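You operate a simulated robot arm through the tools that you are given. There is no shell and no other tool. Be economical: measure what you need, move in short steps, check, and stop when the job is done.

The job below is to be done with a simulated two-armed robot. You get a single attempt, and the scene is never put back.

TASK
On the table, fold the blue napkin in half and then in half again.
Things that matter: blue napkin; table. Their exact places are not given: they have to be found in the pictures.

The check looks at the end state, three seconds after you hand in, the way a careful person would. Anything else that was tipped, shoved, dropped, spilled or broken makes it a failure. Flat cloth is picked up by pressing the open fingertips on it (5 to 10 N) and closing them slowly along it; thin cloth reads only 2 to 8 mm in the jaws.

THE ROBOT
Two 7-joint arms with two-finger parallel grippers on one trunk, on a base that drives. Base frame: it is fixed to the floor where the robot stands at the start and does not move with it; the origin is under the middle of the robot, x ahead of it, y to its left, z up; the surface under the hand at the start is at about z = 860. Units: mm, rad, N and s.
The left shoulder is at the start at [20, 113, 1147], the right one opposite. With the tool pointing down near the work surface each hand reaches from about 240 to 620 mm from the robot's upright axis, wherever it stands, measured 20 degrees to its own side. Places, roughly: table [600, -100, 900]. Payload 1.57 kg a hand.
Tool frame (each hand has its own): the origin (TCP) lies between the finger pads and is the grasp point; the fingertips stand 30 mm ahead of it; z points along the fingers, y is the line along which they close. The gripper opens to 80 mm. The fingers are 17 mm wide and 12 mm thick; the gripper's body (40 by 82 mm) begins 80 mm behind the TCP.
Orientation is that of the tool frame in the base frame, as a unit quaternion [x, y, z, w]. With the fingers straight down and closing along the base's y, the tool's x points along the base's -x, its y along +y and its z along -z.

THE INTERFACE
- The arms move only by the tool drive_tool. It takes "left_motion", "right_motion" or both (then of equal length, played together; a hand with none holds still); each is a list that holds one entry, the list of rows, each a list of 7 numbers: the shift along the tool's x, y, z in units of 500 mm (1.0 is 500 mm), then the turn, a rotation vector about the tool's x, y, z in units of 90 degrees (1.0 is 90 degrees), then the finger opening in mm, from 0 to 80. In form: [[[x, y, z, rx, ry, rz, jaw], ...]]. A call has 1 to 10 rows; each row is the pose to reach, as a shift and turn from the pose commanded when the call began, along the tool's axes at that moment. A call with a number of a shift or a turn outside -1 to 1 is refused whole. A row lasts 0.2 s, in which the tool goes at most 50 mm and 0.15 rad; a call with a longer step from one row to the next is refused whole, and so is a gripper value outside its range. Where a pose cannot be reached the arm comes as near as it can. A force on the tool above 40 N (or 10 N above the force at the start of the call, whichever is more), or a blocked arm, ends the call early, and 0.2 s more pass. The fingers move at their own pace (about 45 mm/s each) and stop on an object; they squeeze with about 30 N. The grip force told is the motor's: it shows also when the fingers shut on nothing. Time passes only in rows, and 0.2 s behind the last, so rows that repeat a pose let the fingers close. It gives the time, the measured TCP pose, the force on the tool (base axes), the opening and the grip force at its end, in the units of the frame above (readings bear some noise), with the torque about the TCP (base axes, N m) and any sound that the robot's microphone picked up.
- Cameras (640 x 400 px; columns grow to the right, rows downward): "scene" is now at [79.5, -31.5, 1251.6]; the picture's right is [-0.25, -0.97, 0.00], its down [-0.65, 0.17, -0.75] and it looks along [0.72, -0.19, -0.67] (base axes); focal length 229 px, centre (320, 200). "left" rides on the left gripper at [72, 7, -122] in its tool frame; the picture's right is [-0.09, 1.00, 0.00], its down [-0.84, -0.08, -0.54] and it looks along [-0.54, -0.05, 0.84] (tool axes); focal length 238 px, centre (320, 200). "right" rides on the right gripper at [72, -7, -122] in its tool frame; the picture's right is [0.09, 1.00, 0.00], its down [-0.84, 0.08, -0.54] and it looks along [-0.54, 0.05, 0.84] (tool axes); focal length 238 px, centre (320, 200).
- snapshot(camera): a new picture of that camera. It takes no simulated time.
- slide_trunk(by): slides the trunk up (or, below 0, down) by that many mm; the arms and the scene camera ride with it, the base frame stays. It gives what a move gives, with no picture.
- drive_base(legs): drives the robot by 1 to 6 legs, each [ahead, left, turn to the left] in mm, mm and rad, along the robot's own axes; the way and the turn of a leg run together, so that a leg with both is an arc; at most 1500 mm and 3.142 rad a leg. The arms and the cameras ride along, it lands a little off, and it stops where it bumps. It gives what a move gives.
- pan_tilt(pan, tilt): turns the head with the scene camera to pan (to the left, within 1.396 rad either way) and tilt (down, from -0.506 to 1.204), counted from straight ahead of the robot. It gives what a move gives.
- point_at(camera, pixels): for up to 12 pixels [column, row] of the newest picture of that camera ("zoom" is the newest enlarged one), the place [x, y, z] in the base frame of the surface seen there, good to about 2 mm, but the place of the scene camera against the robot may be out by one fixed shift of up to 25 mm in any direction. It takes no simulated time.
- close_up(camera, box): a new picture of the part [left, top, right, bottom] of that camera's present view, enlarged. It takes no simulated time.
- hand_in(): hands the job in; it is judged then, once.

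Keep the steps short. Do not move on a guess: measure, check each grasp and each placing, and mend mistakes. In all there are 80 turns and 58 pictures (those below and enlarged ones count). Leave the grippers open and the arms clear of the work at the hand-in unless told otherwise, and finish with a single line.

The tools are called after "Call:" as a command line: name --argument value ..., lists and objects as JSON in quotes. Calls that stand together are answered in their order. drive_tool: Moves the arms, as the interface text tells. Its arguments: {"type":"object","properties":{"left_motion":{"type":"array","items":{"type":"array","items":{"type":"array","items":{"type":"number"}}}},"right_motion":{"type":"array","items":{"type":"array","items":{"type":"array","items":{"type":"number"}}}}},"required":[]} The other tools are called the same way: slide_trunk (by) slides the trunk up or down; drive_base (legs) drives the base; pan_tilt (pan, tilt) turns the head that bears the scene camera; snapshot (camera) takes a picture; point_at (camera, pixels) gives the place of the surface under pixels of a picture; close_up (camera, box) takes an enlarged picture of a part of a camera's view; hand_in () hands the job in.

At the start:

```text
clock: 0.0
left_ee_pos: [414.8, 157.0, 1064.0]
left_tool_rot: [-0.001, 1.0, 0.0, 0.0]
left_contact_force: [0.4, -0.2, -0.4]
left_ft_torque: [0.03, -0.02, 0.04]
left_finger_gap: 79.8
left_gripper_force: 0.0
right_ee_pos: [404.2, -212.3, 1077.7]
right_tool_rot: [0.0, 1.0, 0.0, 0.0]
right_contact_force: [0.1, 0.2, -0.6]
right_ft_torque: [0.01, 0.0, 0.0]
right_finger_gap: 80.0
right_gripper_force: 0.1
trunk travel left (down, up): [-200.0, 370.0]
robot x, y, heading: [0.4, -1.6, 0.002]
head pan, tilt: [-0.253, 0.73]
```

scene: 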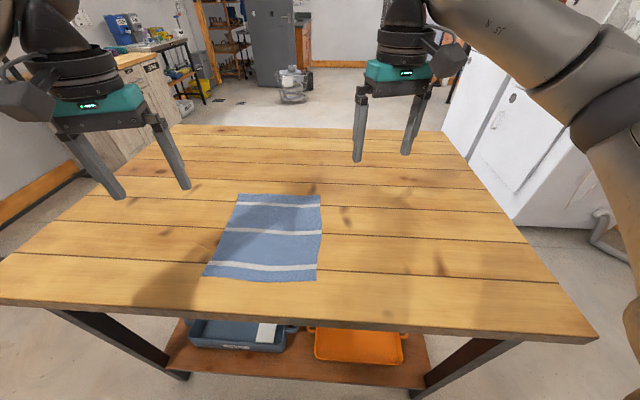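
right: 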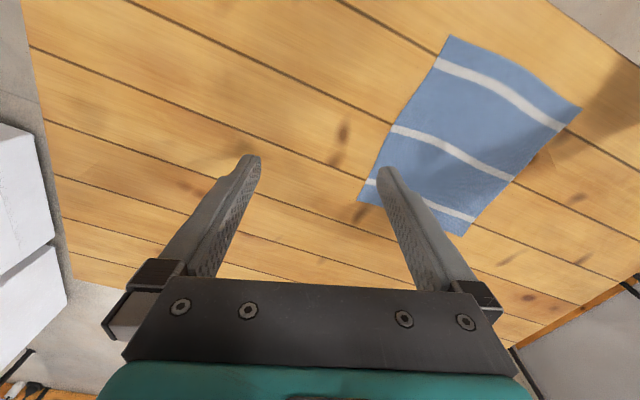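
left: 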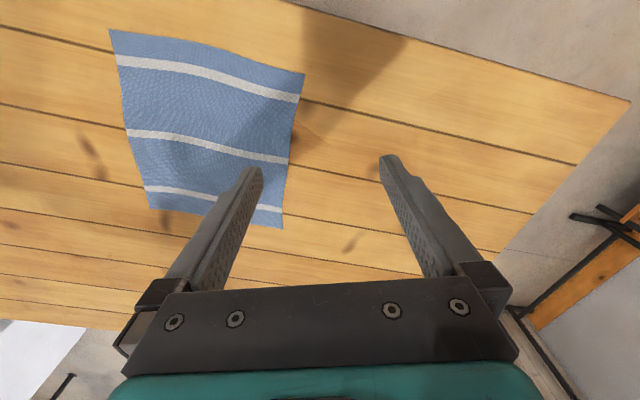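

The napkin lies in the scene picture with corners near (238,194), (321,195), (317,281), (203,276). I measure them in the scene and in the hand cameras, which should show the scene camera's shift.

Call:
point_at --camera "scene" --pixels '[[239, 196], [319, 197], [315, 279], [206, 274], [280, 196], [260, 277], [222, 235], [319, 235], [268, 235], [400, 280], [150, 230]]'

Call:
point_at --camera "left" --pixels '[[112, 33], [302, 76], [280, 225], [152, 206], [210, 140], [205, 50], [340, 180]]'

Call:
point_at --camera "right" --pixels '[[449, 39], [577, 109], [461, 233], [362, 199], [480, 130], [300, 180]]'

```text
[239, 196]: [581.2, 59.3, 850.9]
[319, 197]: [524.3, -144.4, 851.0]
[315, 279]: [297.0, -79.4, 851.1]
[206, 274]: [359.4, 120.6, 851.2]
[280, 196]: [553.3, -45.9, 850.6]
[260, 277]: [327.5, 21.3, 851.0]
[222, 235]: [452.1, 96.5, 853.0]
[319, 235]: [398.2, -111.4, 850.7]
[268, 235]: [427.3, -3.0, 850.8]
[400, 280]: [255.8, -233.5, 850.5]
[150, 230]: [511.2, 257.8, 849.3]
```

```text
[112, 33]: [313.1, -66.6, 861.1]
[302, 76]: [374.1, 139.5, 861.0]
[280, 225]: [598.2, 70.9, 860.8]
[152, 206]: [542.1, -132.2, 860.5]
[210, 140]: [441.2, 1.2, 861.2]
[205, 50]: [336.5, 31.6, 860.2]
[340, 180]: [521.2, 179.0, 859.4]
```

```text
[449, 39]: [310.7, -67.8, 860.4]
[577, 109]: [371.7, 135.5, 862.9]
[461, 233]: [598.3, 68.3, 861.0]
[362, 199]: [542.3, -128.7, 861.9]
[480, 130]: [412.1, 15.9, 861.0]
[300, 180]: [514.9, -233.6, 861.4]
```

Both hand cameras agree, so the scene camera reads low by about (15, 12, 10). The table is at z≈860.
- Near-right corner A is about (312,-67) and near-left B about (373,138).
- Far-left corner C is about (600,71) and far-right D about (544,-133).

I plan to carry the far edge CD onto the near edge AB with both hands, with the fingers closing across the edge. First I bring the hands above C and D and turn them, staying about 40 mm above the cloth.

Call:
drive_tool --left_motion '[[[-0.0354, -0.0192, 0.0268, 0, 0, 0.084, 80], [-0.0708, -0.0384, 0.0536, 0, 0, 0.168, 80], [-0.1062, -0.0576, 0.0804, 0, 0, 0.252, 80], [-0.1416, -0.0768, 0.1072, 0, 0, 0.336, 80], [-0.177, -0.096, 0.134, 0, 0, 0.42, 80], [-0.2124, -0.1152, 0.1608, 0, 0, 0.504, 70], [-0.2478, -0.1344, 0.1876, 0, 0, 0.588, 60], [-0.2832, -0.1536, 0.2144, 0, 0, 0.672, 50], [-0.3186, -0.1728, 0.2412, 0, 0, 0.756, 40], [-0.354, -0.192, 0.268, 0, 0, 0.84, 40]]]' --right_motion '[[[-0.0276, 0.0185, 0.0295, 0, 0, -0.0816, 80], [-0.0552, 0.037, 0.059, 0, 0, -0.1632, 80], [-0.0828, 0.0555, 0.0885, 0, 0, -0.2448, 80], [-0.1104, 0.074, 0.118, 0, 0, -0.3264, 80], [-0.138, 0.0925, 0.1475, 0, 0, -0.408, 80], [-0.1656, 0.111, 0.177, 0, 0, -0.4896, 70], [-0.1932, 0.1295, 0.2065, 0, 0, -0.5712, 60], [-0.2208, 0.148, 0.236, 0, 0, -0.6528, 50], [-0.2484, 0.1665, 0.2655, 0, 0, -0.7344, 40], [-0.276, 0.185, 0.295, 0, 0, -0.816, 40]]]'

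```text
clock: 2.2
left_ee_pos: [569.5, 72.7, 927.4]
left_tool_rot: [0.612, 0.791, 0.0, 0.001]
left_contact_force: [0.2, 0.7, -1.2]
left_ft_torque: [-0.08, -0.02, -0.02]
left_finger_gap: 40.1
left_gripper_force: 0.1
left hand out of reach, approached as far as the arm can: row 9, 10
right_ee_pos: [388.2, -82.4, 1000.3]
right_tool_rot: [-0.513, 0.858, 0.018, -0.007]
right_contact_force: [-0.5, 0.2, 0.7]
right_ft_torque: [-0.05, -0.05, -0.01]
right_finger_gap: 39.8
right_gripper_force: 0.1
right hand out of reach, approached as far as the arm can: row 6, 7, 8, 9, 10
trunk travel left (down, up): [-200.0, 370.0]
robot x, y, heading: [3.5, -0.7, 0.002]
head pan, tilt: [-0.253, 0.73]
```

The left hand came up about 20 mm short and the right hand stalled well before its goal, so this yaw seems bad for it. I look at the scene.

Call:
snapshot --camera "scene"

```text
54 pictures are left
```

scene: 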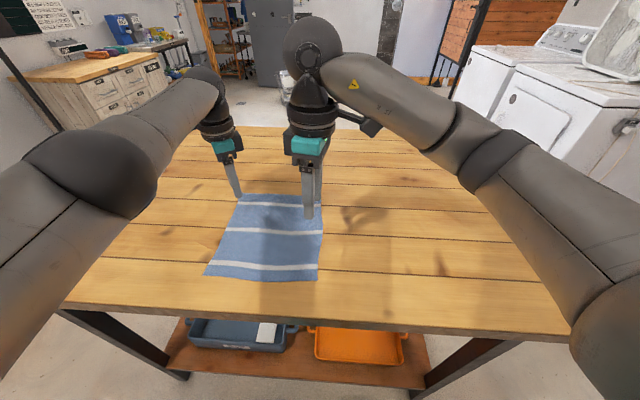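

Neither arm is stuck on anything. I send the right hand hold rows to see where its commanded pose lies, and finish the left hand's turn.

Call:
drive_tool --left_motion '[[[0, 0, 0, 0, 0, 0.086, 40], [0, 0, 0, 0, 0, 0.172, 40], [0, 0, 0, 0, 0, 0.258, 40], [0, 0, 0, 0, 0, 0.344, 40]]]' --right_motion '[[[0, 0, -0.03, 0, 0, 0, 40], [0, 0, -0.06, 0, 0, 0, 40], [0, 0, -0.06, 0, 0, 0, 40], [0, 0, -0.06, 0, 0, 0, 40]]]'

```text
clock: 3.2
left_ee_pos: [571.4, 68.3, 928.2]
left_tool_rot: [0.802, 0.597, 0.0, 0.0]
left_contact_force: [-0.8, -0.1, 0.9]
left_ft_torque: [0.0, 0.0, 0.0]
left_finger_gap: 40.2
left_gripper_force: 0.0
right_ee_pos: [391.9, -82.0, 1029.9]
right_tool_rot: [-0.512, 0.859, 0.02, -0.006]
right_contact_force: [-0.2, -0.8, -0.2]
right_ft_torque: [0.04, -0.02, -0.03]
right_finger_gap: 40.0
right_gripper_force: 0.1
trunk travel left (down, up): [-200.0, 370.0]
robot x, y, heading: [-2.7, -2.7, -0.004]
head pan, tilt: [-0.253, 0.73]
```

The commanded pose follows the reached pose, so I can continue from here. I try the right hand again towards D, translation only.

Call:
drive_tool --right_motion '[[[-0.0125, -0.05, 0.0233, 0, 0, 0, 40], [-0.025, -0.1, 0.0467, 0, 0, 0, 40], [-0.0375, -0.15, 0.07, 0, 0, 0, 40], [-0.05, -0.2, 0.0933, 0, 0, 0, 40], [-0.0625, -0.25, 0.1167, 0, 0, 0, 40], [-0.075, -0.3, 0.14, 0, 0, 0, 40]]]'

```text
clock: 4.6
left_ee_pos: [569.7, 68.6, 928.4]
left_tool_rot: [0.801, 0.598, 0.001, -0.001]
left_contact_force: [0.2, 0.2, -0.8]
left_ft_torque: [0.02, -0.02, 0.01]
left_finger_gap: 39.9
left_gripper_force: 0.1
right_ee_pos: [393.7, -81.9, 1030.8]
right_tool_rot: [-0.512, 0.859, 0.02, -0.007]
right_contact_force: [-0.5, -0.3, 0.4]
right_ft_torque: [0.01, 0.02, 0.01]
right_finger_gap: 40.3
right_gripper_force: 0.1
right hand out of reach, approached as far as the arm can: row 1, 2, 3, 4, 5, 6
trunk travel left (down, up): [-200.0, 370.0]
robot x, y, heading: [-0.8, -1.1, -0.003]
head pan, tilt: [-0.253, 0.73]
```

The right arm is at a joint limit with that turn. I swing the right hand's yaw the other way, the same sense as the left, with a small retreat.

Call:
drive_tool --right_motion '[[[0.0086, -0.0128, 0.006, 0, 0, 0.094, 40], [0.0172, -0.0256, 0.012, 0, 0, 0.188, 40], [0.0258, -0.0384, 0.018, 0, 0, 0.282, 40], [0.0344, -0.0512, 0.024, 0, 0, 0.376, 40], [0.043, -0.064, 0.03, 0, 0, 0.47, 40], [0.0516, -0.0768, 0.036, 0, 0, 0.564, 40], [0.0602, -0.0896, 0.042, 0, 0, 0.658, 40], [0.0688, -0.1024, 0.048, 0, 0, 0.752, 40], [0.0774, -0.1152, 0.054, 0, 0, 0.846, 40], [0.086, -0.128, 0.06, 0, 0, 0.94, 40]]]'

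```text
clock: 6.8
left_ee_pos: [569.7, 68.8, 928.5]
left_tool_rot: [0.801, 0.598, 0.0, 0.0]
left_contact_force: [0.1, -0.6, -0.2]
left_ft_torque: [-0.01, -0.01, -0.02]
left_finger_gap: 40.1
left_gripper_force: 0.1
right_ee_pos: [424.8, -144.7, 990.5]
right_tool_rot: [0.201, 0.979, 0.01, -0.019]
right_contact_force: [0.1, -0.6, 0.1]
right_ft_torque: [-0.02, -0.03, -0.01]
right_finger_gap: 39.8
right_gripper_force: 0.1
trunk travel left (down, up): [-200.0, 370.0]
robot x, y, heading: [1.8, -0.7, 0.002]
head pan, tilt: [-0.253, 0.73]
```

Call:
drive_tool --right_motion '[[[-0.0195, 0.0138, 0.012, 0, 0, 0.0927, 40], [-0.039, 0.0276, 0.024, 0, 0, 0.1854, 40], [-0.0585, 0.0414, 0.036, 0, 0, 0.278, 40], [-0.078, 0.0552, 0.048, 0, 0, 0.3708, 40], [-0.0975, 0.069, 0.06, 0, 0, 0.4635, 40], [-0.117, 0.0828, 0.072, 0, 0, 0.556, 40], [-0.1365, 0.0966, 0.084, 0, 0, 0.649, 40], [-0.156, 0.1104, 0.096, 0, 0, 0.7416, 40], [-0.1755, 0.1242, 0.108, 0, 0, 0.834, 40], [-0.195, 0.138, 0.12, 0, 0, 0.927, 40]]]'

Call:
snapshot --camera "scene"

```text
clock: 9.0
left_ee_pos: [571.4, 68.9, 928.6]
left_tool_rot: [0.801, 0.598, 0.0, 0.001]
left_contact_force: [-1.1, 0.3, -0.2]
left_ft_torque: [-0.03, 0.01, 0.0]
left_finger_gap: 40.1
left_gripper_force: 0.0
right_ee_pos: [538.8, -118.3, 927.9]
right_tool_rot: [0.802, 0.597, -0.006, -0.02]
right_contact_force: [0.8, -0.5, 0.1]
right_ft_torque: [0.02, 0.01, 0.0]
right_finger_gap: 40.1
right_gripper_force: 0.1
trunk travel left (down, up): [-200.0, 370.0]
robot x, y, heading: [-3.1, 0.0, -0.0]
head pan, tilt: [-0.253, 0.73]
```

```text
53 pictures are left
```

scene: 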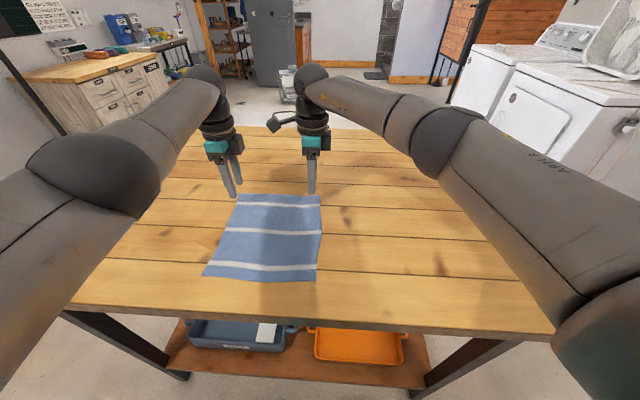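

Both hands now sit over the far edge, but the left is short in x by about 22 mm. I look down to see whether the base can roll ahead a little.

Call:
pan_tilt --pan 0 --tilt 1.2

Call:
snapshot --camera "scene"

Call:
point_at --camera "scene" --pixels '[[320, 230], [320, 250], [320, 270], [320, 300], [320, 340], [320, 380], [200, 270], [440, 270]]'

```text
clock: 9.9
left_ee_pos: [571.2, 68.6, 928.8]
left_tool_rot: [0.801, 0.598, 0.0, 0.0]
left_contact_force: [-0.3, 0.3, -0.7]
left_ft_torque: [0.0, 0.0, 0.01]
left_finger_gap: 40.1
left_gripper_force: 0.0
right_ee_pos: [538.3, -117.4, 927.5]
right_tool_rot: [0.801, 0.599, -0.005, -0.021]
right_contact_force: [0.8, -0.8, -0.4]
right_ft_torque: [-0.01, 0.0, 0.0]
right_finger_gap: 39.9
right_gripper_force: 0.0
trunk travel left (down, up): [-200.0, 370.0]
robot x, y, heading: [-0.5, -2.6, 0.0]
head pan, tilt: [0.0, 1.201]
```

```text
52 pictures are left
```

scene: 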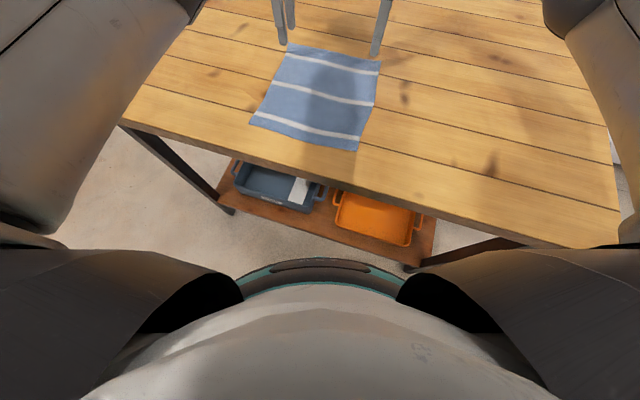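

```text
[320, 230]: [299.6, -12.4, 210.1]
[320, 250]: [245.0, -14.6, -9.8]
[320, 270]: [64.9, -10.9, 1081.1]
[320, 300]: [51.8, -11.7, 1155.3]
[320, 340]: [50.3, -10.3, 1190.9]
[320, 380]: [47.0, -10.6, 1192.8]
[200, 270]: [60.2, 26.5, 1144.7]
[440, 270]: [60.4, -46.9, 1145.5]
```

Table and napkin are both turned about 16° against the robot. Turning the base right 0.278 rad and sliding 125 mm along the table edge squares it to the napkin at the same clearance. I do that now, with the hands well above the cloth.

Call:
drive_base --legs '[[0, 0, -0.278], [0, 125, 0]]'

Call:
snapshot --camera "scene"

```text
clock: 12.1
left_ee_pos: [601.9, 33.6, 928.5]
left_tool_rot: [0.875, 0.484, 0.001, 0.0]
left_contact_force: [0.5, -0.6, -0.2]
left_ft_torque: [0.02, -0.03, -0.03]
left_finger_gap: 39.9
left_gripper_force: 0.1
right_ee_pos: [520.3, -137.0, 928.7]
right_tool_rot: [0.875, 0.483, -0.003, -0.021]
right_contact_force: [0.2, 0.3, 0.8]
right_ft_torque: [-0.04, -0.01, -0.02]
right_finger_gap: 40.1
right_gripper_force: 0.0
trunk travel left (down, up): [-200.0, 370.0]
robot x, y, heading: [32.4, 119.0, -0.274]
head pan, tilt: [0.0, 1.201]
```

```text
51 pictures are left
```

scene: 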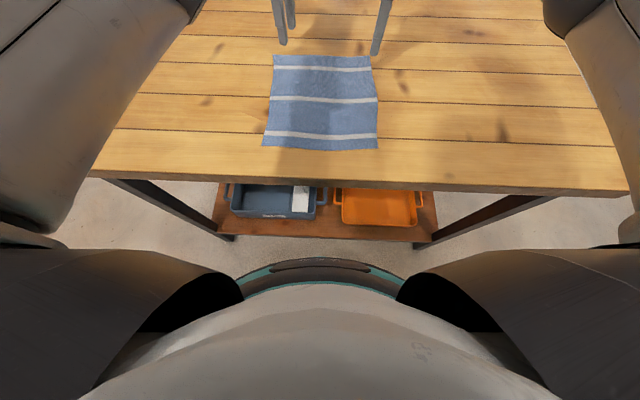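

Now squared. I pick up the napkin edges again with the hand cameras.

Call:
pan_tilt --pan 0 --tilt 0.85

Call:
snapshot --camera "left"

Call:
snapshot --camera "right"

Call:
snapshot --camera "scene"

```text
clock: 12.9
left_ee_pos: [602.3, 32.4, 927.6]
left_tool_rot: [0.875, 0.485, 0.0, 0.0]
left_contact_force: [0.8, 0.3, -0.8]
left_ft_torque: [0.01, -0.01, 0.01]
left_finger_gap: 40.1
left_gripper_force: 0.1
right_ee_pos: [520.5, -137.8, 928.5]
right_tool_rot: [0.875, 0.484, -0.001, -0.02]
right_contact_force: [0.1, 0.0, 0.4]
right_ft_torque: [0.01, 0.03, -0.03]
right_finger_gap: 40.0
right_gripper_force: 0.0
trunk travel left (down, up): [-200.0, 370.0]
robot x, y, heading: [37.0, 122.1, -0.27]
head pan, tilt: [0.0, 0.85]
```

```text
50 pictures are left
```

left: 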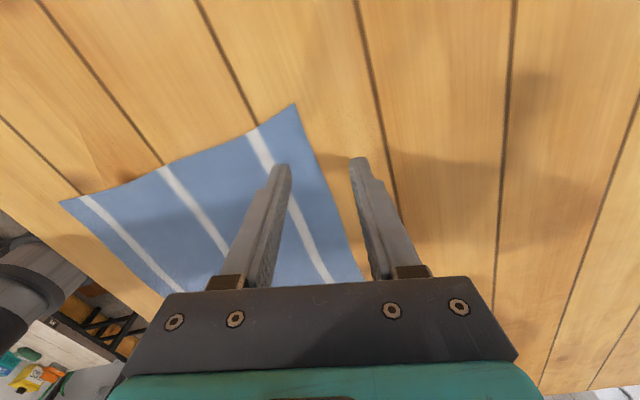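

```text
49 pictures are left
```

right: 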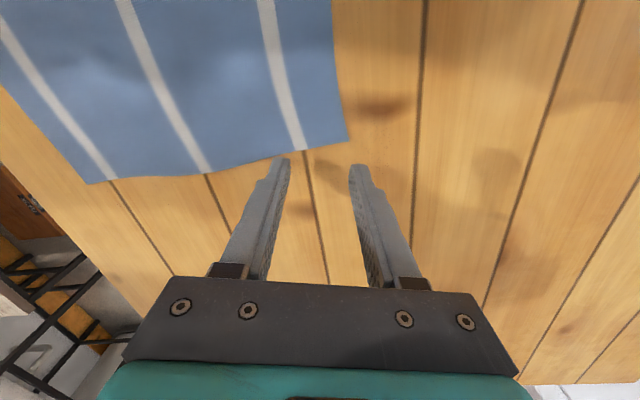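

```text
48 pictures are left
```

scene: 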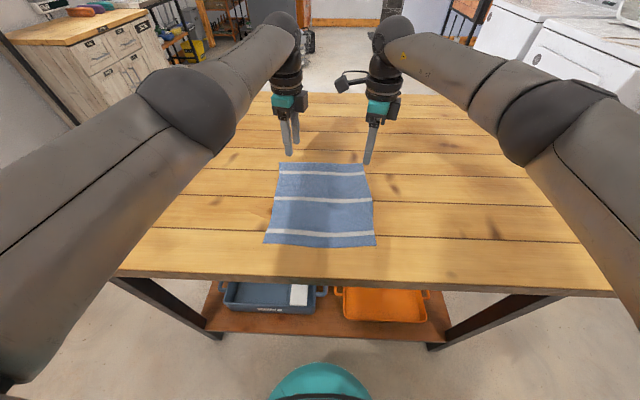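

Call:
point_at --camera "left" --pixels '[[294, 107], [361, 279], [64, 203], [330, 195], [316, 155], [345, 240], [400, 180]]'

Call:
point_at --camera "right" --pixels '[[345, 139], [332, 10], [338, 70], [92, 182], [400, 200]]'

Call:
point_at --camera "scene" --pixels '[[281, 165], [364, 167], [374, 244], [266, 241], [322, 166], [320, 246]]'

```text
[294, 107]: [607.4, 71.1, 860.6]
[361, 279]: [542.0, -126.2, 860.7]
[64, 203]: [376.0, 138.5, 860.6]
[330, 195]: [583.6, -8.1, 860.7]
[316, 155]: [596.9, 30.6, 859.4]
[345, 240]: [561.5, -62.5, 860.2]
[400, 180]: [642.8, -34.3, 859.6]
```

```text
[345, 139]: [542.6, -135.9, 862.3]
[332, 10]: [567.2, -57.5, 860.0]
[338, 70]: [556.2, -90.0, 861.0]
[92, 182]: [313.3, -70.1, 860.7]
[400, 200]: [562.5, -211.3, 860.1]
```

```text
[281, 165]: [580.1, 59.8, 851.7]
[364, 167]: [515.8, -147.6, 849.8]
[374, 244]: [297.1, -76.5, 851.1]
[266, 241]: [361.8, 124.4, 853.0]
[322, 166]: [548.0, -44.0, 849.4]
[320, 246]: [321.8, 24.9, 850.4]
```

The far edge runs from C≈(606,71) to D≈(543,-136). I place each hand about 15 mm in from its corner with the jaw centre 5 mm inside the edge, tips about 9 mm above the cloth and jaws at 30 mm.

Call:
drive_tool --left_motion '[[[0.0136, -0.0107, 0.0184, 0, 0, -0.056, 30], [0.0272, -0.0214, 0.0368, 0, 0, -0.112, 30], [0.0408, -0.0322, 0.0552, 0, 0, -0.168, 30], [0.0408, -0.0322, 0.0552, 0, 0, -0.168, 30]]]' --right_motion '[[[0.0177, 0.0062, 0.019, -0.008, -0.004, -0.056, 30], [0.0355, 0.0124, 0.038, -0.015, -0.007, -0.112, 30], [0.0532, 0.0186, 0.057, -0.023, -0.011, -0.168, 30], [0.0532, 0.0186, 0.057, -0.023, -0.011, -0.168, 30]]]'

Call:
snapshot --camera "left"

Call:
snapshot --camera "right"

```text
clock: 13.9
left_ee_pos: [599.5, 59.9, 901.4]
left_tool_rot: [0.804, 0.595, 0.0, 0.0]
left_contact_force: [-0.4, 0.1, 0.1]
left_ft_torque: [-0.02, -0.03, 0.03]
left_finger_gap: 30.0
left_gripper_force: 0.1
right_ee_pos: [542.4, -117.5, 899.8]
right_tool_rot: [0.803, 0.596, 0.002, -0.001]
right_contact_force: [-0.3, 0.6, 1.0]
right_ft_torque: [-0.01, -0.02, -0.01]
right_finger_gap: 30.1
right_gripper_force: 0.1
trunk travel left (down, up): [-200.0, 370.0]
robot x, y, heading: [32.7, 119.9, -0.275]
head pan, tilt: [0.0, 0.85]
```

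```text
47 pictures are left
```

left: 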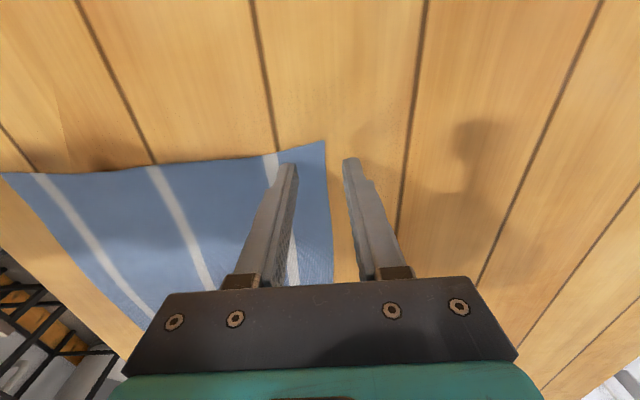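

```text
46 pictures are left
```

right: 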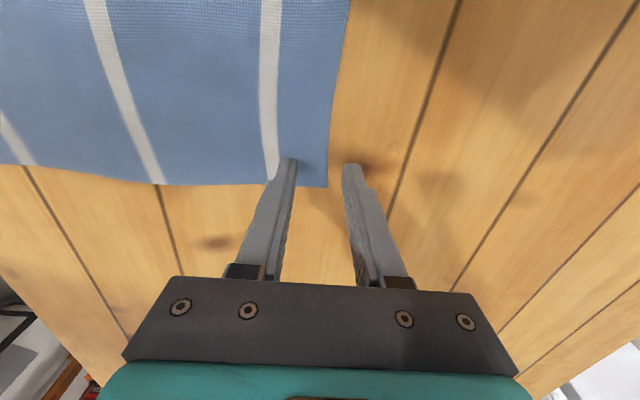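

Placement looks right: the inner finger is over cloth and the outer one is just off the edge. I lower gently and watch the force.

Call:
drive_tool --left_motion '[[[0, 0, 0.008, 0, 0, 0, 30], [0, 0, 0.016, 0, 0, 0, 30], [0, 0, 0.021, 0, 0, 0, 30], [0, 0, 0.021, 0, 0, 0, 30]]]' --right_motion '[[[0, 0, 0.007, 0, 0, 0, 30], [0, 0, 0.014, 0, 0, 0, 30], [0, 0, 0.019, 0, 0, 0, 30], [0, 0, 0.019, 0, 0, 0, 30]]]'

```text
clock: 14.9
left_ee_pos: [598.8, 59.5, 890.6]
left_tool_rot: [0.804, 0.595, 0.0, 0.001]
left_contact_force: [0.3, 0.7, 1.1]
left_ft_torque: [0.05, 0.02, -0.04]
left_finger_gap: 29.9
left_gripper_force: 0.1
right_ee_pos: [541.7, -118.1, 890.3]
right_tool_rot: [0.804, 0.595, 0.003, 0.0]
right_contact_force: [0.3, -3.3, 11.6]
right_ft_torque: [-0.04, 0.24, 0.08]
right_finger_gap: 29.6
right_gripper_force: 0.0
trunk travel left (down, up): [-200.0, 370.0]
robot x, y, heading: [37.6, 121.6, -0.271]
head pan, tilt: [0.0, 0.85]
```

Right presses at 11.6 N and left is just touching. I set the left about 1 mm lower and the right a hair higher, then close slowly.

Call:
drive_tool --left_motion '[[[0, 0, 0.0018, 0, 0, 0, 30], [0, 0, 0.0018, 0, 0, 0, 27], [0, 0, 0.0018, 0, 0, 0, 24], [0, 0, 0.0018, 0, 0, 0, 20], [0, 0, 0.0018, 0, 0, 0, 16], [0, 0, 0.0018, 0, 0, 0, 12], [0, 0, 0.0018, 0, 0, 0, 8], [0, 0, 0.0018, 0, 0, 0, 4], [0, 0, 0.0018, 0, 0, 0, 0], [0, 0, 0.0018, 0, 0, 0, 0]]]' --right_motion '[[[0, 0, -0.0004, 0, 0, 0, 30], [0, 0, -0.0004, 0, 0, 0, 27], [0, 0, -0.0004, 0, 0, 0, 24], [0, 0, -0.0004, 0, 0, 0, 20], [0, 0, -0.0004, 0, 0, 0, 16], [0, 0, -0.0004, 0, 0, 0, 12], [0, 0, -0.0004, 0, 0, 0, 8], [0, 0, -0.0004, 0, 0, 0, 4], [0, 0, -0.0004, 0, 0, 0, 0], [0, 0, -0.0004, 0, 0, 0, 0]]]'

Call:
snapshot --camera "left"

Call:
snapshot --camera "right"

```text
clock: 17.1
left_ee_pos: [598.6, 60.1, 891.0]
left_tool_rot: [0.804, 0.594, 0.0, 0.0]
left_contact_force: [-2.5, 1.3, 12.4]
left_ft_torque: [0.09, 0.14, 0.0]
left_finger_gap: 2.0
left_gripper_force: 23.6
right_ee_pos: [539.9, -117.2, 890.5]
right_tool_rot: [0.804, 0.595, 0.003, 0.0]
right_contact_force: [0.2, 2.8, 11.6]
right_ft_torque: [0.03, 0.12, 0.02]
right_finger_gap: 2.1
right_gripper_force: 24.0
trunk travel left (down, up): [-200.0, 370.0]
robot x, y, heading: [35.7, 120.4, -0.277]
head pan, tilt: [0.0, 0.85]
```

```text
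45 pictures are left
```

left: 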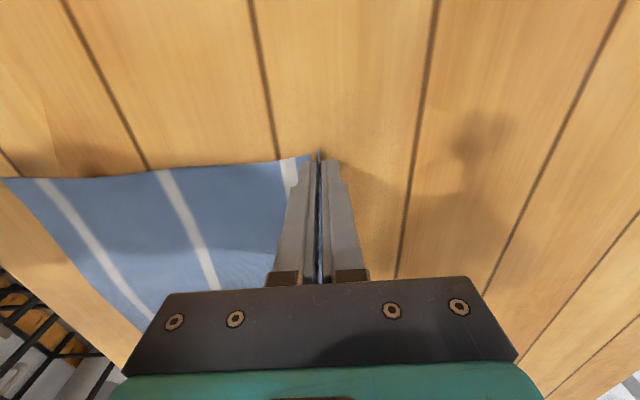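

```text
44 pictures are left
```

right: 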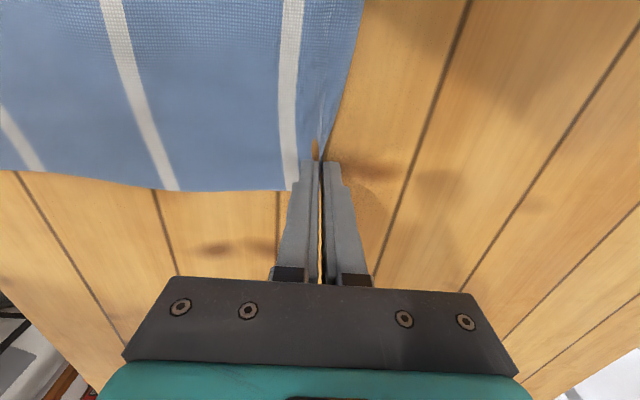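

Both jaws read 2 mm, which is a single layer of edge in each. I lift 25 mm with a slight move inward to test the grip.

Call:
drive_tool --left_motion '[[[0, 0, -0.01, 0, 0, 0, 0], [0, -0.003, -0.02, 0, 0, 0, 0], [0, -0.006, -0.035, 0, 0, 0, 0], [0, -0.01, -0.05, 0, 0, 0, 0]]]' --right_motion '[[[0, 0, -0.01, 0, 0, 0, 0], [0, -0.003, -0.02, 0, 0, 0, 0], [0, -0.006, -0.035, 0, 0, 0, 0], [0, -0.01, -0.05, 0, 0, 0, 0]]]'

Call:
close_up --camera "scene" --box '[220, 80, 440, 260]'

Call:
snapshot --camera "right"

```text
clock: 18.1
left_ee_pos: [595.8, 59.7, 913.8]
left_tool_rot: [0.804, 0.595, 0.001, 0.0]
left_contact_force: [0.6, -0.4, 0.3]
left_ft_torque: [-0.02, 0.02, -0.03]
left_finger_gap: 1.7
left_gripper_force: 23.5
right_ee_pos: [536.7, -117.1, 914.9]
right_tool_rot: [0.803, 0.596, 0.002, -0.001]
right_contact_force: [0.0, 0.0, 0.5]
right_ft_torque: [0.02, 0.02, -0.01]
right_finger_gap: 2.3
right_gripper_force: 23.5
trunk travel left (down, up): [-200.0, 370.0]
robot x, y, heading: [37.7, 122.5, -0.275]
head pan, tilt: [0.0, 0.85]
```

```text
2.22 times, centred on (330, 170) of scene
```

zoom: 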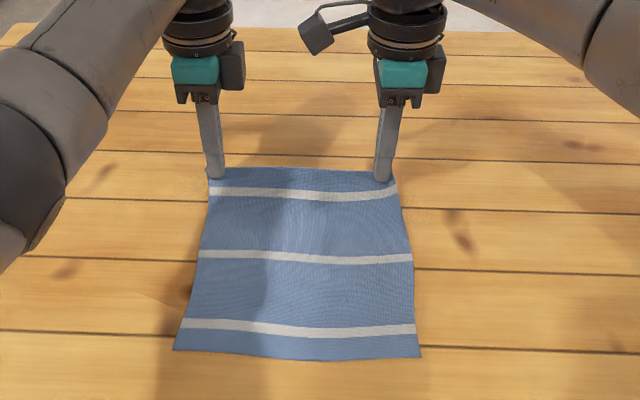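

```text
42 pictures are left
```

right: 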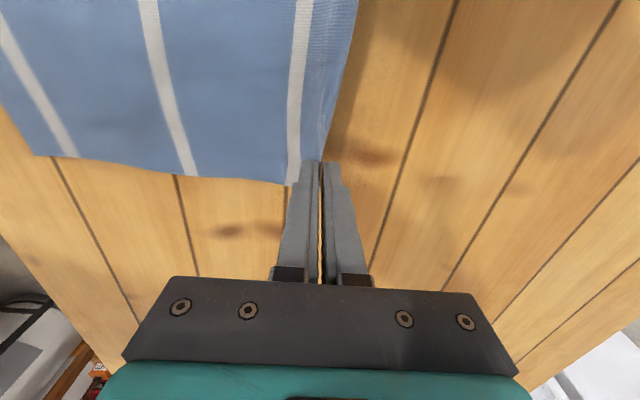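

Both corners are held. I carry the edge over in an arc toward the near edge, first most of the way across.

Call:
drive_tool --left_motion '[[[0, -0.016, -0.04, 0, 0, 0, 0], [-0.0005, -0.036, -0.076, 0, 0, 0, 0], [-0.001, -0.06, -0.104, 0, 0, 0, 0], [-0.0015, -0.09, -0.128, 0, 0, 0, 0], [-0.002, -0.12, -0.144, 0, 0, 0, 0], [-0.0025, -0.154, -0.152, 0, 0, 0, 0], [-0.003, -0.19, -0.156, 0, 0, 0, 0], [-0.0035, -0.226, -0.156, 0, 0, 0, 0], [-0.004, -0.262, -0.15, 0, 0, 0, 0], [-0.0045, -0.298, -0.138, 0, 0, 0, 0]]]' --right_motion '[[[0, -0.016, -0.04, 0, 0, 0, 0], [-0.0005, -0.036, -0.076, 0, 0, 0, 0], [-0.001, -0.06, -0.104, 0, 0, 0, 0], [-0.0015, -0.09, -0.128, 0, 0, 0, 0], [-0.002, -0.12, -0.144, 0, 0, 0, 0], [-0.0025, -0.154, -0.152, 0, 0, 0, 0], [-0.003, -0.19, -0.156, 0, 0, 0, 0], [-0.0035, -0.226, -0.156, 0, 0, 0, 0], [-0.004, -0.262, -0.15, 0, 0, 0, 0], [-0.0045, -0.298, -0.138, 0, 0, 0, 0]]]'

Call:
snapshot --camera "scene"

```text
clock: 20.3
left_ee_pos: [449.5, 101.2, 982.4]
left_tool_rot: [0.804, 0.595, 0.0, 0.0]
left_contact_force: [0.8, -1.3, 0.7]
left_ft_torque: [-0.02, -0.01, 0.01]
left_finger_gap: 2.0
left_gripper_force: 23.7
right_ee_pos: [392.3, -76.3, 984.7]
right_tool_rot: [0.804, 0.595, 0.003, 0.0]
right_contact_force: [-0.2, 0.3, -0.4]
right_ft_torque: [0.0, 0.04, 0.01]
right_finger_gap: 2.3
right_gripper_force: 24.1
trunk travel left (down, up): [-200.0, 370.0]
robot x, y, heading: [32.8, 120.6, -0.273]
head pan, tilt: [0.0, 0.85]
```

```text
41 pictures are left
```

scene: 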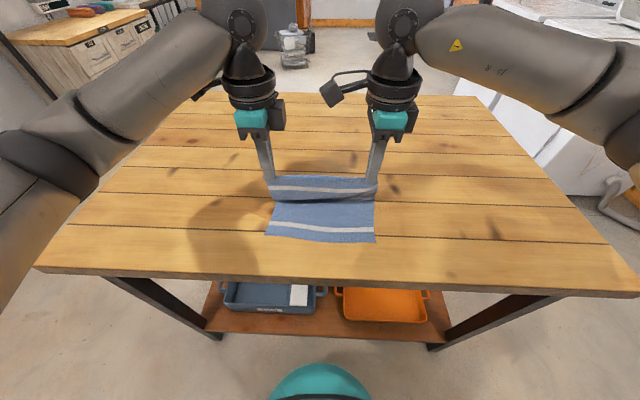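

Folding well. I continue the arc down to about 4 mm above the lower layer.

Call:
drive_tool --left_motion '[[[0, -0.03, 0.024, 0, 0, 0, 0], [-0.0005, -0.056, 0.052, 0, 0, 0, 0], [-0.001, -0.08, 0.084, 0, 0, 0, 0], [-0.001, -0.1, 0.116, 0, 0, 0, 0], [-0.0015, -0.114, 0.144, 0, 0, 0, 0], [-0.0015, -0.124, 0.164, 0, 0, 0, 0], [-0.0015, -0.124, 0.174, 0, 0, 0, 0], [-0.0015, -0.124, 0.174, 0, 0, 0, 0]]]' --right_motion '[[[0, -0.03, 0.024, 0, 0, 0, 0], [-0.0005, -0.056, 0.052, 0, 0, 0, 0], [-0.001, -0.08, 0.084, 0, 0, 0, 0], [-0.001, -0.1, 0.116, 0, 0, 0, 0], [-0.0015, -0.114, 0.144, 0, 0, 0, 0], [-0.0015, -0.124, 0.166, 0, 0, 0, 0], [-0.0015, -0.124, 0.178, 0, 0, 0, 0], [-0.0015, -0.124, 0.178, 0, 0, 0, 0]]]'

Call:
close_up --camera "scene" --box '[220, 120, 440, 300]'

Call:
snapshot --camera "left"

Call:
snapshot --camera "right"

```text
clock: 22.1
left_ee_pos: [393.3, 118.5, 895.4]
left_tool_rot: [0.804, 0.595, 0.0, 0.0]
left_contact_force: [-0.3, -0.3, -0.7]
left_ft_torque: [-0.04, -0.01, 0.02]
left_finger_gap: 1.9
left_gripper_force: 23.3
right_ee_pos: [335.0, -58.4, 894.3]
right_tool_rot: [0.804, 0.595, 0.003, -0.002]
right_contact_force: [0.0, 0.5, -0.2]
right_ft_torque: [0.0, 0.01, -0.03]
right_finger_gap: 2.0
right_gripper_force: 23.4
trunk travel left (down, up): [-200.0, 370.0]
robot x, y, heading: [32.6, 118.5, -0.271]
head pan, tilt: [0.0, 0.85]
```

```text
2.22 times, centred on (330, 210) of scene
```

zoom: 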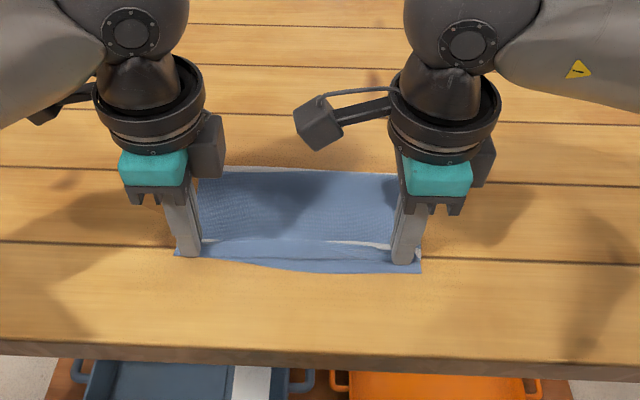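

```text
39 pictures are left
```

left: 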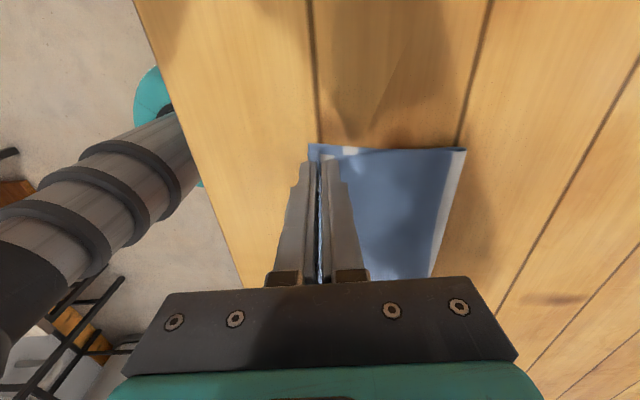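

```text
38 pictures are left
```

right: 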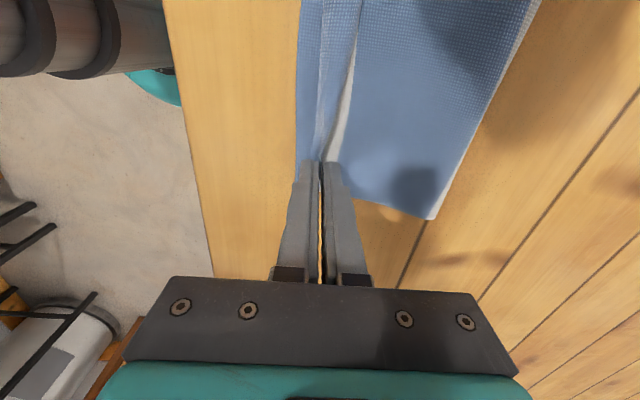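

The edge lies over the near edge, with about 15 mm of the lower layer showing that the standing lip should cover. I open slowly and lift straight up.

Call:
drive_tool --left_motion '[[[0, 0, 0.005, 0, 0, 0, 0], [0, 0, 0.005, 0, 0, 0, 6], [0, 0, 0.005, 0, 0, 0, 14], [0, 0, 0.005, 0, 0, 0, 24], [0, 0, 0.005, 0, 0, 0, 30], [0, 0, -0.02, 0, 0, 0, 30], [0, 0, -0.06, 0, 0, 0, 30], [0, 0, -0.12, 0, 0, 0, 30], [0, 0, -0.2, 0, 0, 0, 30]]]' --right_motion '[[[0, 0, 0.004, 0, 0, 0, 0], [0, 0, 0.004, 0, 0, 0, 6], [0, 0, 0.004, 0, 0, 0, 14], [0, 0, 0.004, 0, 0, 0, 24], [0, 0, 0.004, 0, 0, 0, 30], [0, 0, -0.02, 0, 0, 0, 30], [0, 0, -0.06, 0, 0, 0, 30], [0, 0, -0.12, 0, 0, 0, 30], [0, 0, -0.2, 0, 0, 0, 30]]]'

Call:
close_up --camera "scene" --box '[220, 120, 440, 300]'

Call:
snapshot --camera "left"

Call:
snapshot --camera "right"

```text
clock: 24.1
left_ee_pos: [392.3, 120.3, 996.5]
left_tool_rot: [0.804, 0.594, 0.0, 0.001]
left_contact_force: [-0.9, 0.2, 0.3]
left_ft_torque: [-0.01, -0.02, 0.04]
left_finger_gap: 30.0
left_gripper_force: 0.1
right_ee_pos: [334.3, -57.7, 996.8]
right_tool_rot: [0.803, 0.596, 0.002, -0.001]
right_contact_force: [0.2, 0.6, -1.0]
right_ft_torque: [-0.01, 0.01, 0.03]
right_finger_gap: 30.0
right_gripper_force: 0.0
trunk travel left (down, up): [-200.0, 370.0]
robot x, y, heading: [33.9, 122.2, -0.273]
head pan, tilt: [0.0, 0.85]
```

```text
2.22 times, centred on (330, 210) of scene
```

zoom: 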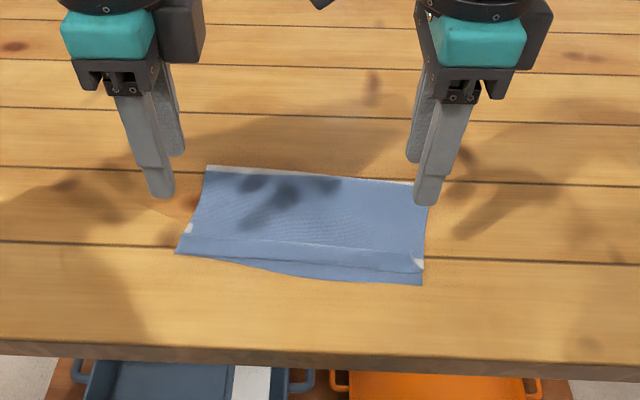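

```text
36 pictures are left
```

left: 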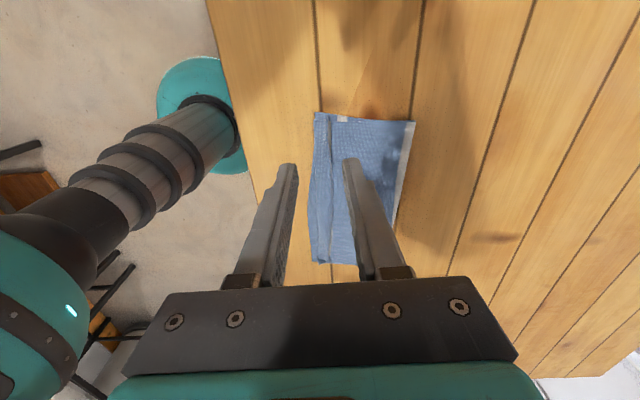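

```text
35 pictures are left
```

right: 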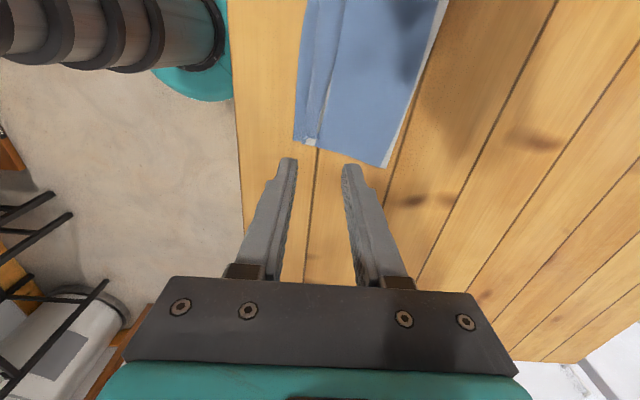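

White patches show at the two ends of the near side. I look closer to see how the lip lies.

Call:
close_up --camera "scene" --box '[270, 185, 380, 255]'

Call:
close_up --camera "left" --box '[290, 95, 430, 275]'

Call:
close_up --camera "right" --box '[270, 60, 410, 180]'

```text
5.71 times, centred on (325, 220) of scene
```

zoom: 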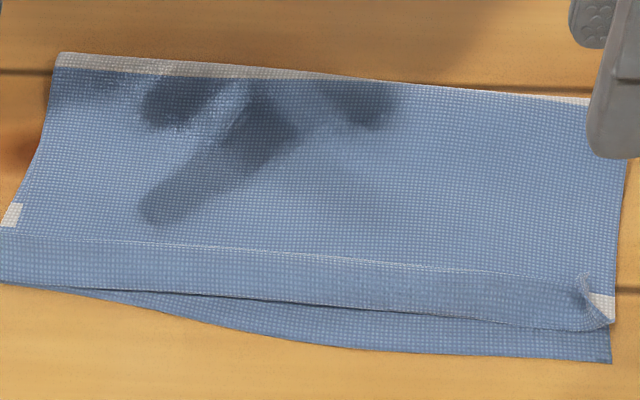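

```text
2.22 times, centred on (360, 185) of left
```

zoom: 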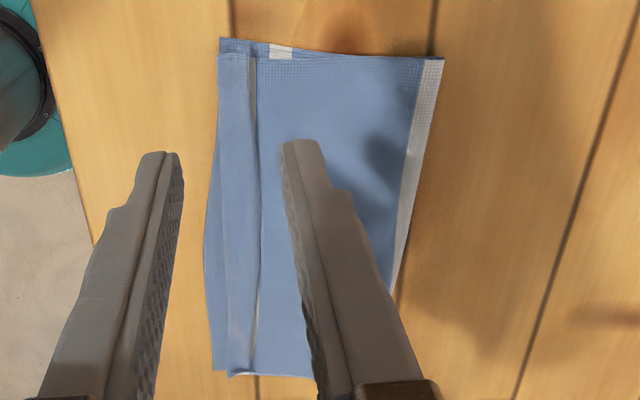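

```text
3.33 times, centred on (340, 120) of right
```

zoom: 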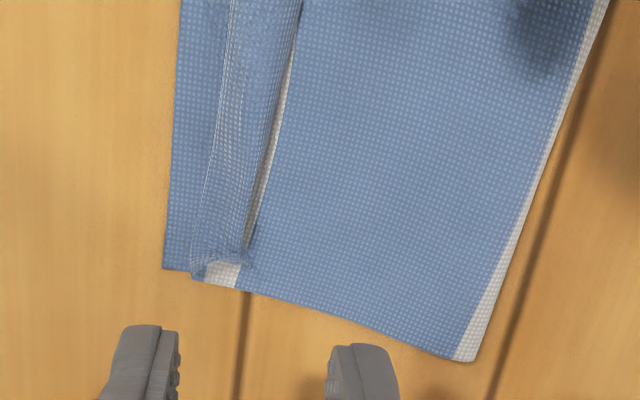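

The strip near the edge (the part held in the jaws) has flopped back on top, so it must be flipped forward. I measure it in the enlarged right picture.

Call:
point_at --camera "zoom" --pixels '[[170, 255], [200, 262], [246, 262], [275, 150], [300, 20], [215, 150], [180, 100], [235, 20], [188, 20], [330, 270], [470, 355], [560, 100]]'

Call:
point_at --camera "left" --pixels '[[316, 114], [322, 118], [332, 118], [331, 160], [330, 200], [329, 240], [329, 258], [312, 190], [316, 255], [411, 124]]'

```text
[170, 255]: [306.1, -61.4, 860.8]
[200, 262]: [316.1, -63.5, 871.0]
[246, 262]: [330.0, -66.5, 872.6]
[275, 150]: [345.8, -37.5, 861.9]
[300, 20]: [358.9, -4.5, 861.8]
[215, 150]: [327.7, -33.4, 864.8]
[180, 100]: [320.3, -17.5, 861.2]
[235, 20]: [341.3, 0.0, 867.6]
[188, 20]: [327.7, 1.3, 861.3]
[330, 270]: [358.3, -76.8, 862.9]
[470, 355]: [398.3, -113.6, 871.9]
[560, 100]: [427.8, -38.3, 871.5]
```

```text
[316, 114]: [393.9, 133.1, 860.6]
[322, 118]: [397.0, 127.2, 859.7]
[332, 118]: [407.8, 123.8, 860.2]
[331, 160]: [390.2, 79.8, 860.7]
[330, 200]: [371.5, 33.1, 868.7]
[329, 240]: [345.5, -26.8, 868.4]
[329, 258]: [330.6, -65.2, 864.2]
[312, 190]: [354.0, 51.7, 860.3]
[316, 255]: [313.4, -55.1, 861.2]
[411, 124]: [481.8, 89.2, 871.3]
```

The napkin turned a few degrees during the carry, which is harmless: its edges now run at about 23.4°. The lip is 17 to 18 mm wide and loosely raised (z 868–871). I put closed fingertips just behind the lip, on its far side, about 2 mm above the top layer, ready to sweep it forward.

Call:
drive_tool --left_motion '[[[-0.008, 0.035, 0, 0, 0, 0.035, 0], [-0.0162, 0.0702, 0.03, 0, 0, 0.071, 0], [-0.0162, 0.0702, 0.09, 0, 0, 0.071, 0], [-0.0162, 0.0702, 0.15, 0, 0, 0.071, 0], [-0.0162, 0.0702, 0.19, 0, 0, 0.071, 0], [-0.0162, 0.0702, 0.204, 0, 0, 0.071, 0], [-0.0162, 0.0702, 0.204, 0, 0, 0.071, 0]]]' --right_motion '[[[-0.0022, 0.0222, 0, 0, 0, 0.035, 0], [-0.0044, 0.0444, 0.03, 0, 0, 0.071, 0], [-0.0044, 0.0444, 0.09, 0, 0, 0.071, 0], [-0.0044, 0.0444, 0.15, 0, 0, 0.071, 0], [-0.0044, 0.0444, 0.19, 0, 0, 0.071, 0], [-0.0044, 0.0444, 0.204, 0, 0, 0.071, 0], [-0.0044, 0.0444, 0.204, 0, 0, 0.071, 0]]]'

Call:
close_up --camera "scene" --box '[250, 160, 400, 260]'

```text
clock: 25.7
left_ee_pos: [423.3, 102.2, 894.7]
left_tool_rot: [0.836, 0.549, 0.0, -0.001]
left_contact_force: [-0.4, -0.1, 0.0]
left_ft_torque: [-0.03, 0.0, -0.04]
left_finger_gap: 0.1
left_gripper_force: 21.3
right_ee_pos: [354.8, -66.7, 892.9]
right_tool_rot: [0.835, 0.55, 0.002, -0.002]
right_contact_force: [0.4, 0.4, 0.8]
right_ft_torque: [-0.02, 0.03, -0.03]
right_finger_gap: 0.0
right_gripper_force: 21.5
trunk travel left (down, up): [-200.0, 370.0]
robot x, y, heading: [35.2, 119.7, -0.269]
head pan, tilt: [0.0, 0.85]
```

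```text
4.00 times, centred on (325, 210) of scene
```

zoom: 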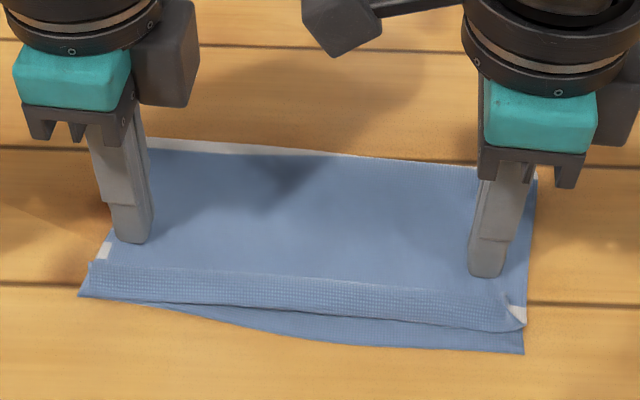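

The fingertips stand just behind the lip. I sweep about 45 mm toward the near edge.

Call:
drive_tool --left_motion '[[[0, -0.012, 0, 0, 0, 0, 0], [0, -0.024, 0, 0, 0, 0, 0], [0, -0.036, 0, 0, 0, 0, 0], [0, -0.048, 0, 0, 0, 0, 0], [0, -0.06, 0, 0, 0, 0, 0], [0, -0.07, 0, 0, 0, 0, 0], [0, -0.08, 0, 0, 0, 0, 0], [0, -0.088, 0, 0, 0, 0, 0]]]' --right_motion '[[[0, -0.012, 0, 0, 0, 0, 0], [0, -0.024, 0, 0, 0, 0, 0], [0, -0.036, 0, 0, 0, 0, 0], [0, -0.048, 0, 0, 0, 0, 0], [0, -0.06, 0, 0, 0, 0, 0], [0, -0.07, 0, 0, 0, 0, 0], [0, -0.08, 0, 0, 0, 0, 0], [0, -0.088, 0, 0, 0, 0, 0]]]'

Call:
close_up --camera "scene" --box '[250, 160, 400, 260]'

```text
clock: 27.5
left_ee_pos: [382.3, 118.7, 894.1]
left_tool_rot: [0.836, 0.549, 0.0, 0.0]
left_contact_force: [0.5, -0.6, 0.2]
left_ft_torque: [0.0, 0.0, 0.01]
left_finger_gap: 0.1
left_gripper_force: 21.4
right_ee_pos: [314.9, -50.6, 893.1]
right_tool_rot: [0.835, 0.55, 0.003, -0.001]
right_contact_force: [0.7, 0.2, -0.7]
right_ft_torque: [0.0, -0.03, 0.0]
right_finger_gap: 0.1
right_gripper_force: 21.7
trunk travel left (down, up): [-200.0, 370.0]
robot x, y, heading: [34.8, 117.9, -0.274]
head pan, tilt: [0.0, 0.85]
```

```text
4.00 times, centred on (325, 210) of scene
```

zoom: 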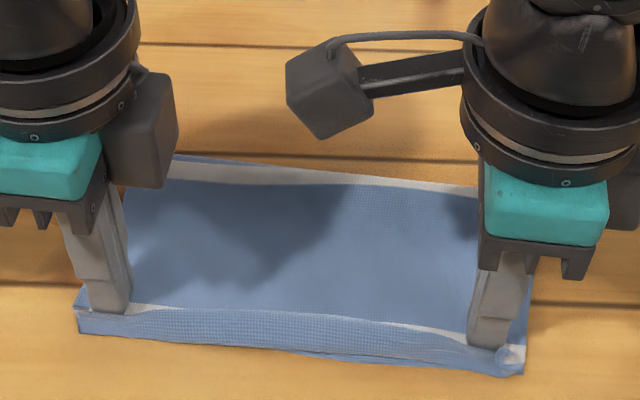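

The whole top layer slid forward along with the lip. I lift and look.

Call:
drive_tool --left_motion '[[[0, 0, -0.04, 0, 0, 0, 0], [0, 0.03, -0.12, 0, 0, 0, 0], [0, 0.08, -0.2, 0, 0, 0, 20]]]' --right_motion '[[[0, 0, -0.04, 0, 0, 0, 0], [0, 0.03, -0.12, 0, 0, 0, 0], [0, 0.08, -0.2, 0, 0, 0, 20]]]'

Call:
close_up --camera "scene" --box '[250, 170, 400, 260]'

Call:
snapshot --camera "left"

Call:
snapshot --camera "right"

```text
clock: 28.3
left_ee_pos: [417.3, 102.3, 994.7]
left_tool_rot: [0.836, 0.549, 0.0, -0.001]
left_contact_force: [0.3, 0.1, -0.2]
left_ft_torque: [0.03, 0.02, 0.03]
left_finger_gap: 20.0
left_gripper_force: 0.1
right_ee_pos: [350.5, -65.5, 993.0]
right_tool_rot: [0.835, 0.55, 0.003, -0.001]
right_contact_force: [-1.5, -0.2, 0.5]
right_ft_torque: [-0.02, 0.01, 0.0]
right_finger_gap: 20.0
right_gripper_force: 0.1
trunk travel left (down, up): [-200.0, 370.0]
robot x, y, heading: [35.9, 121.3, -0.273]
head pan, tilt: [0.0, 0.85]
```

```text
4.27 times, centred on (325, 215) of scene
```

zoom: 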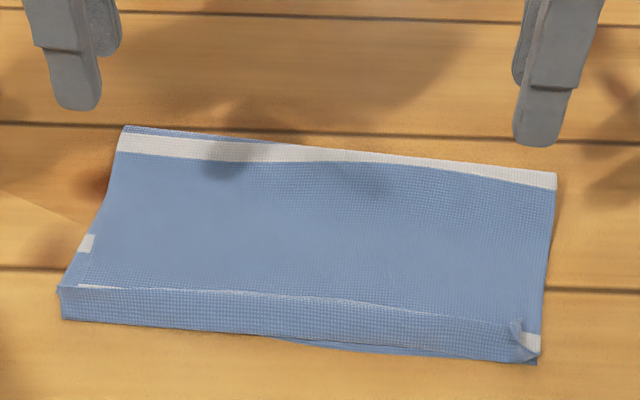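

```text
28 pictures are left
```

left: 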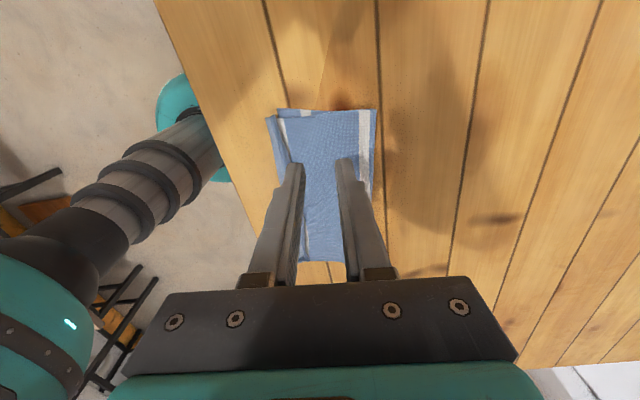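

```text
27 pictures are left
```

right: 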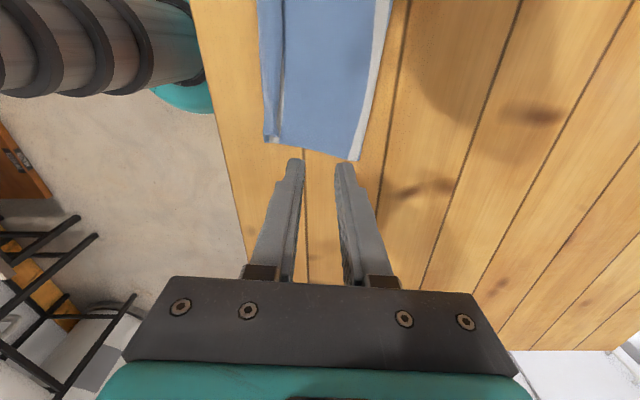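

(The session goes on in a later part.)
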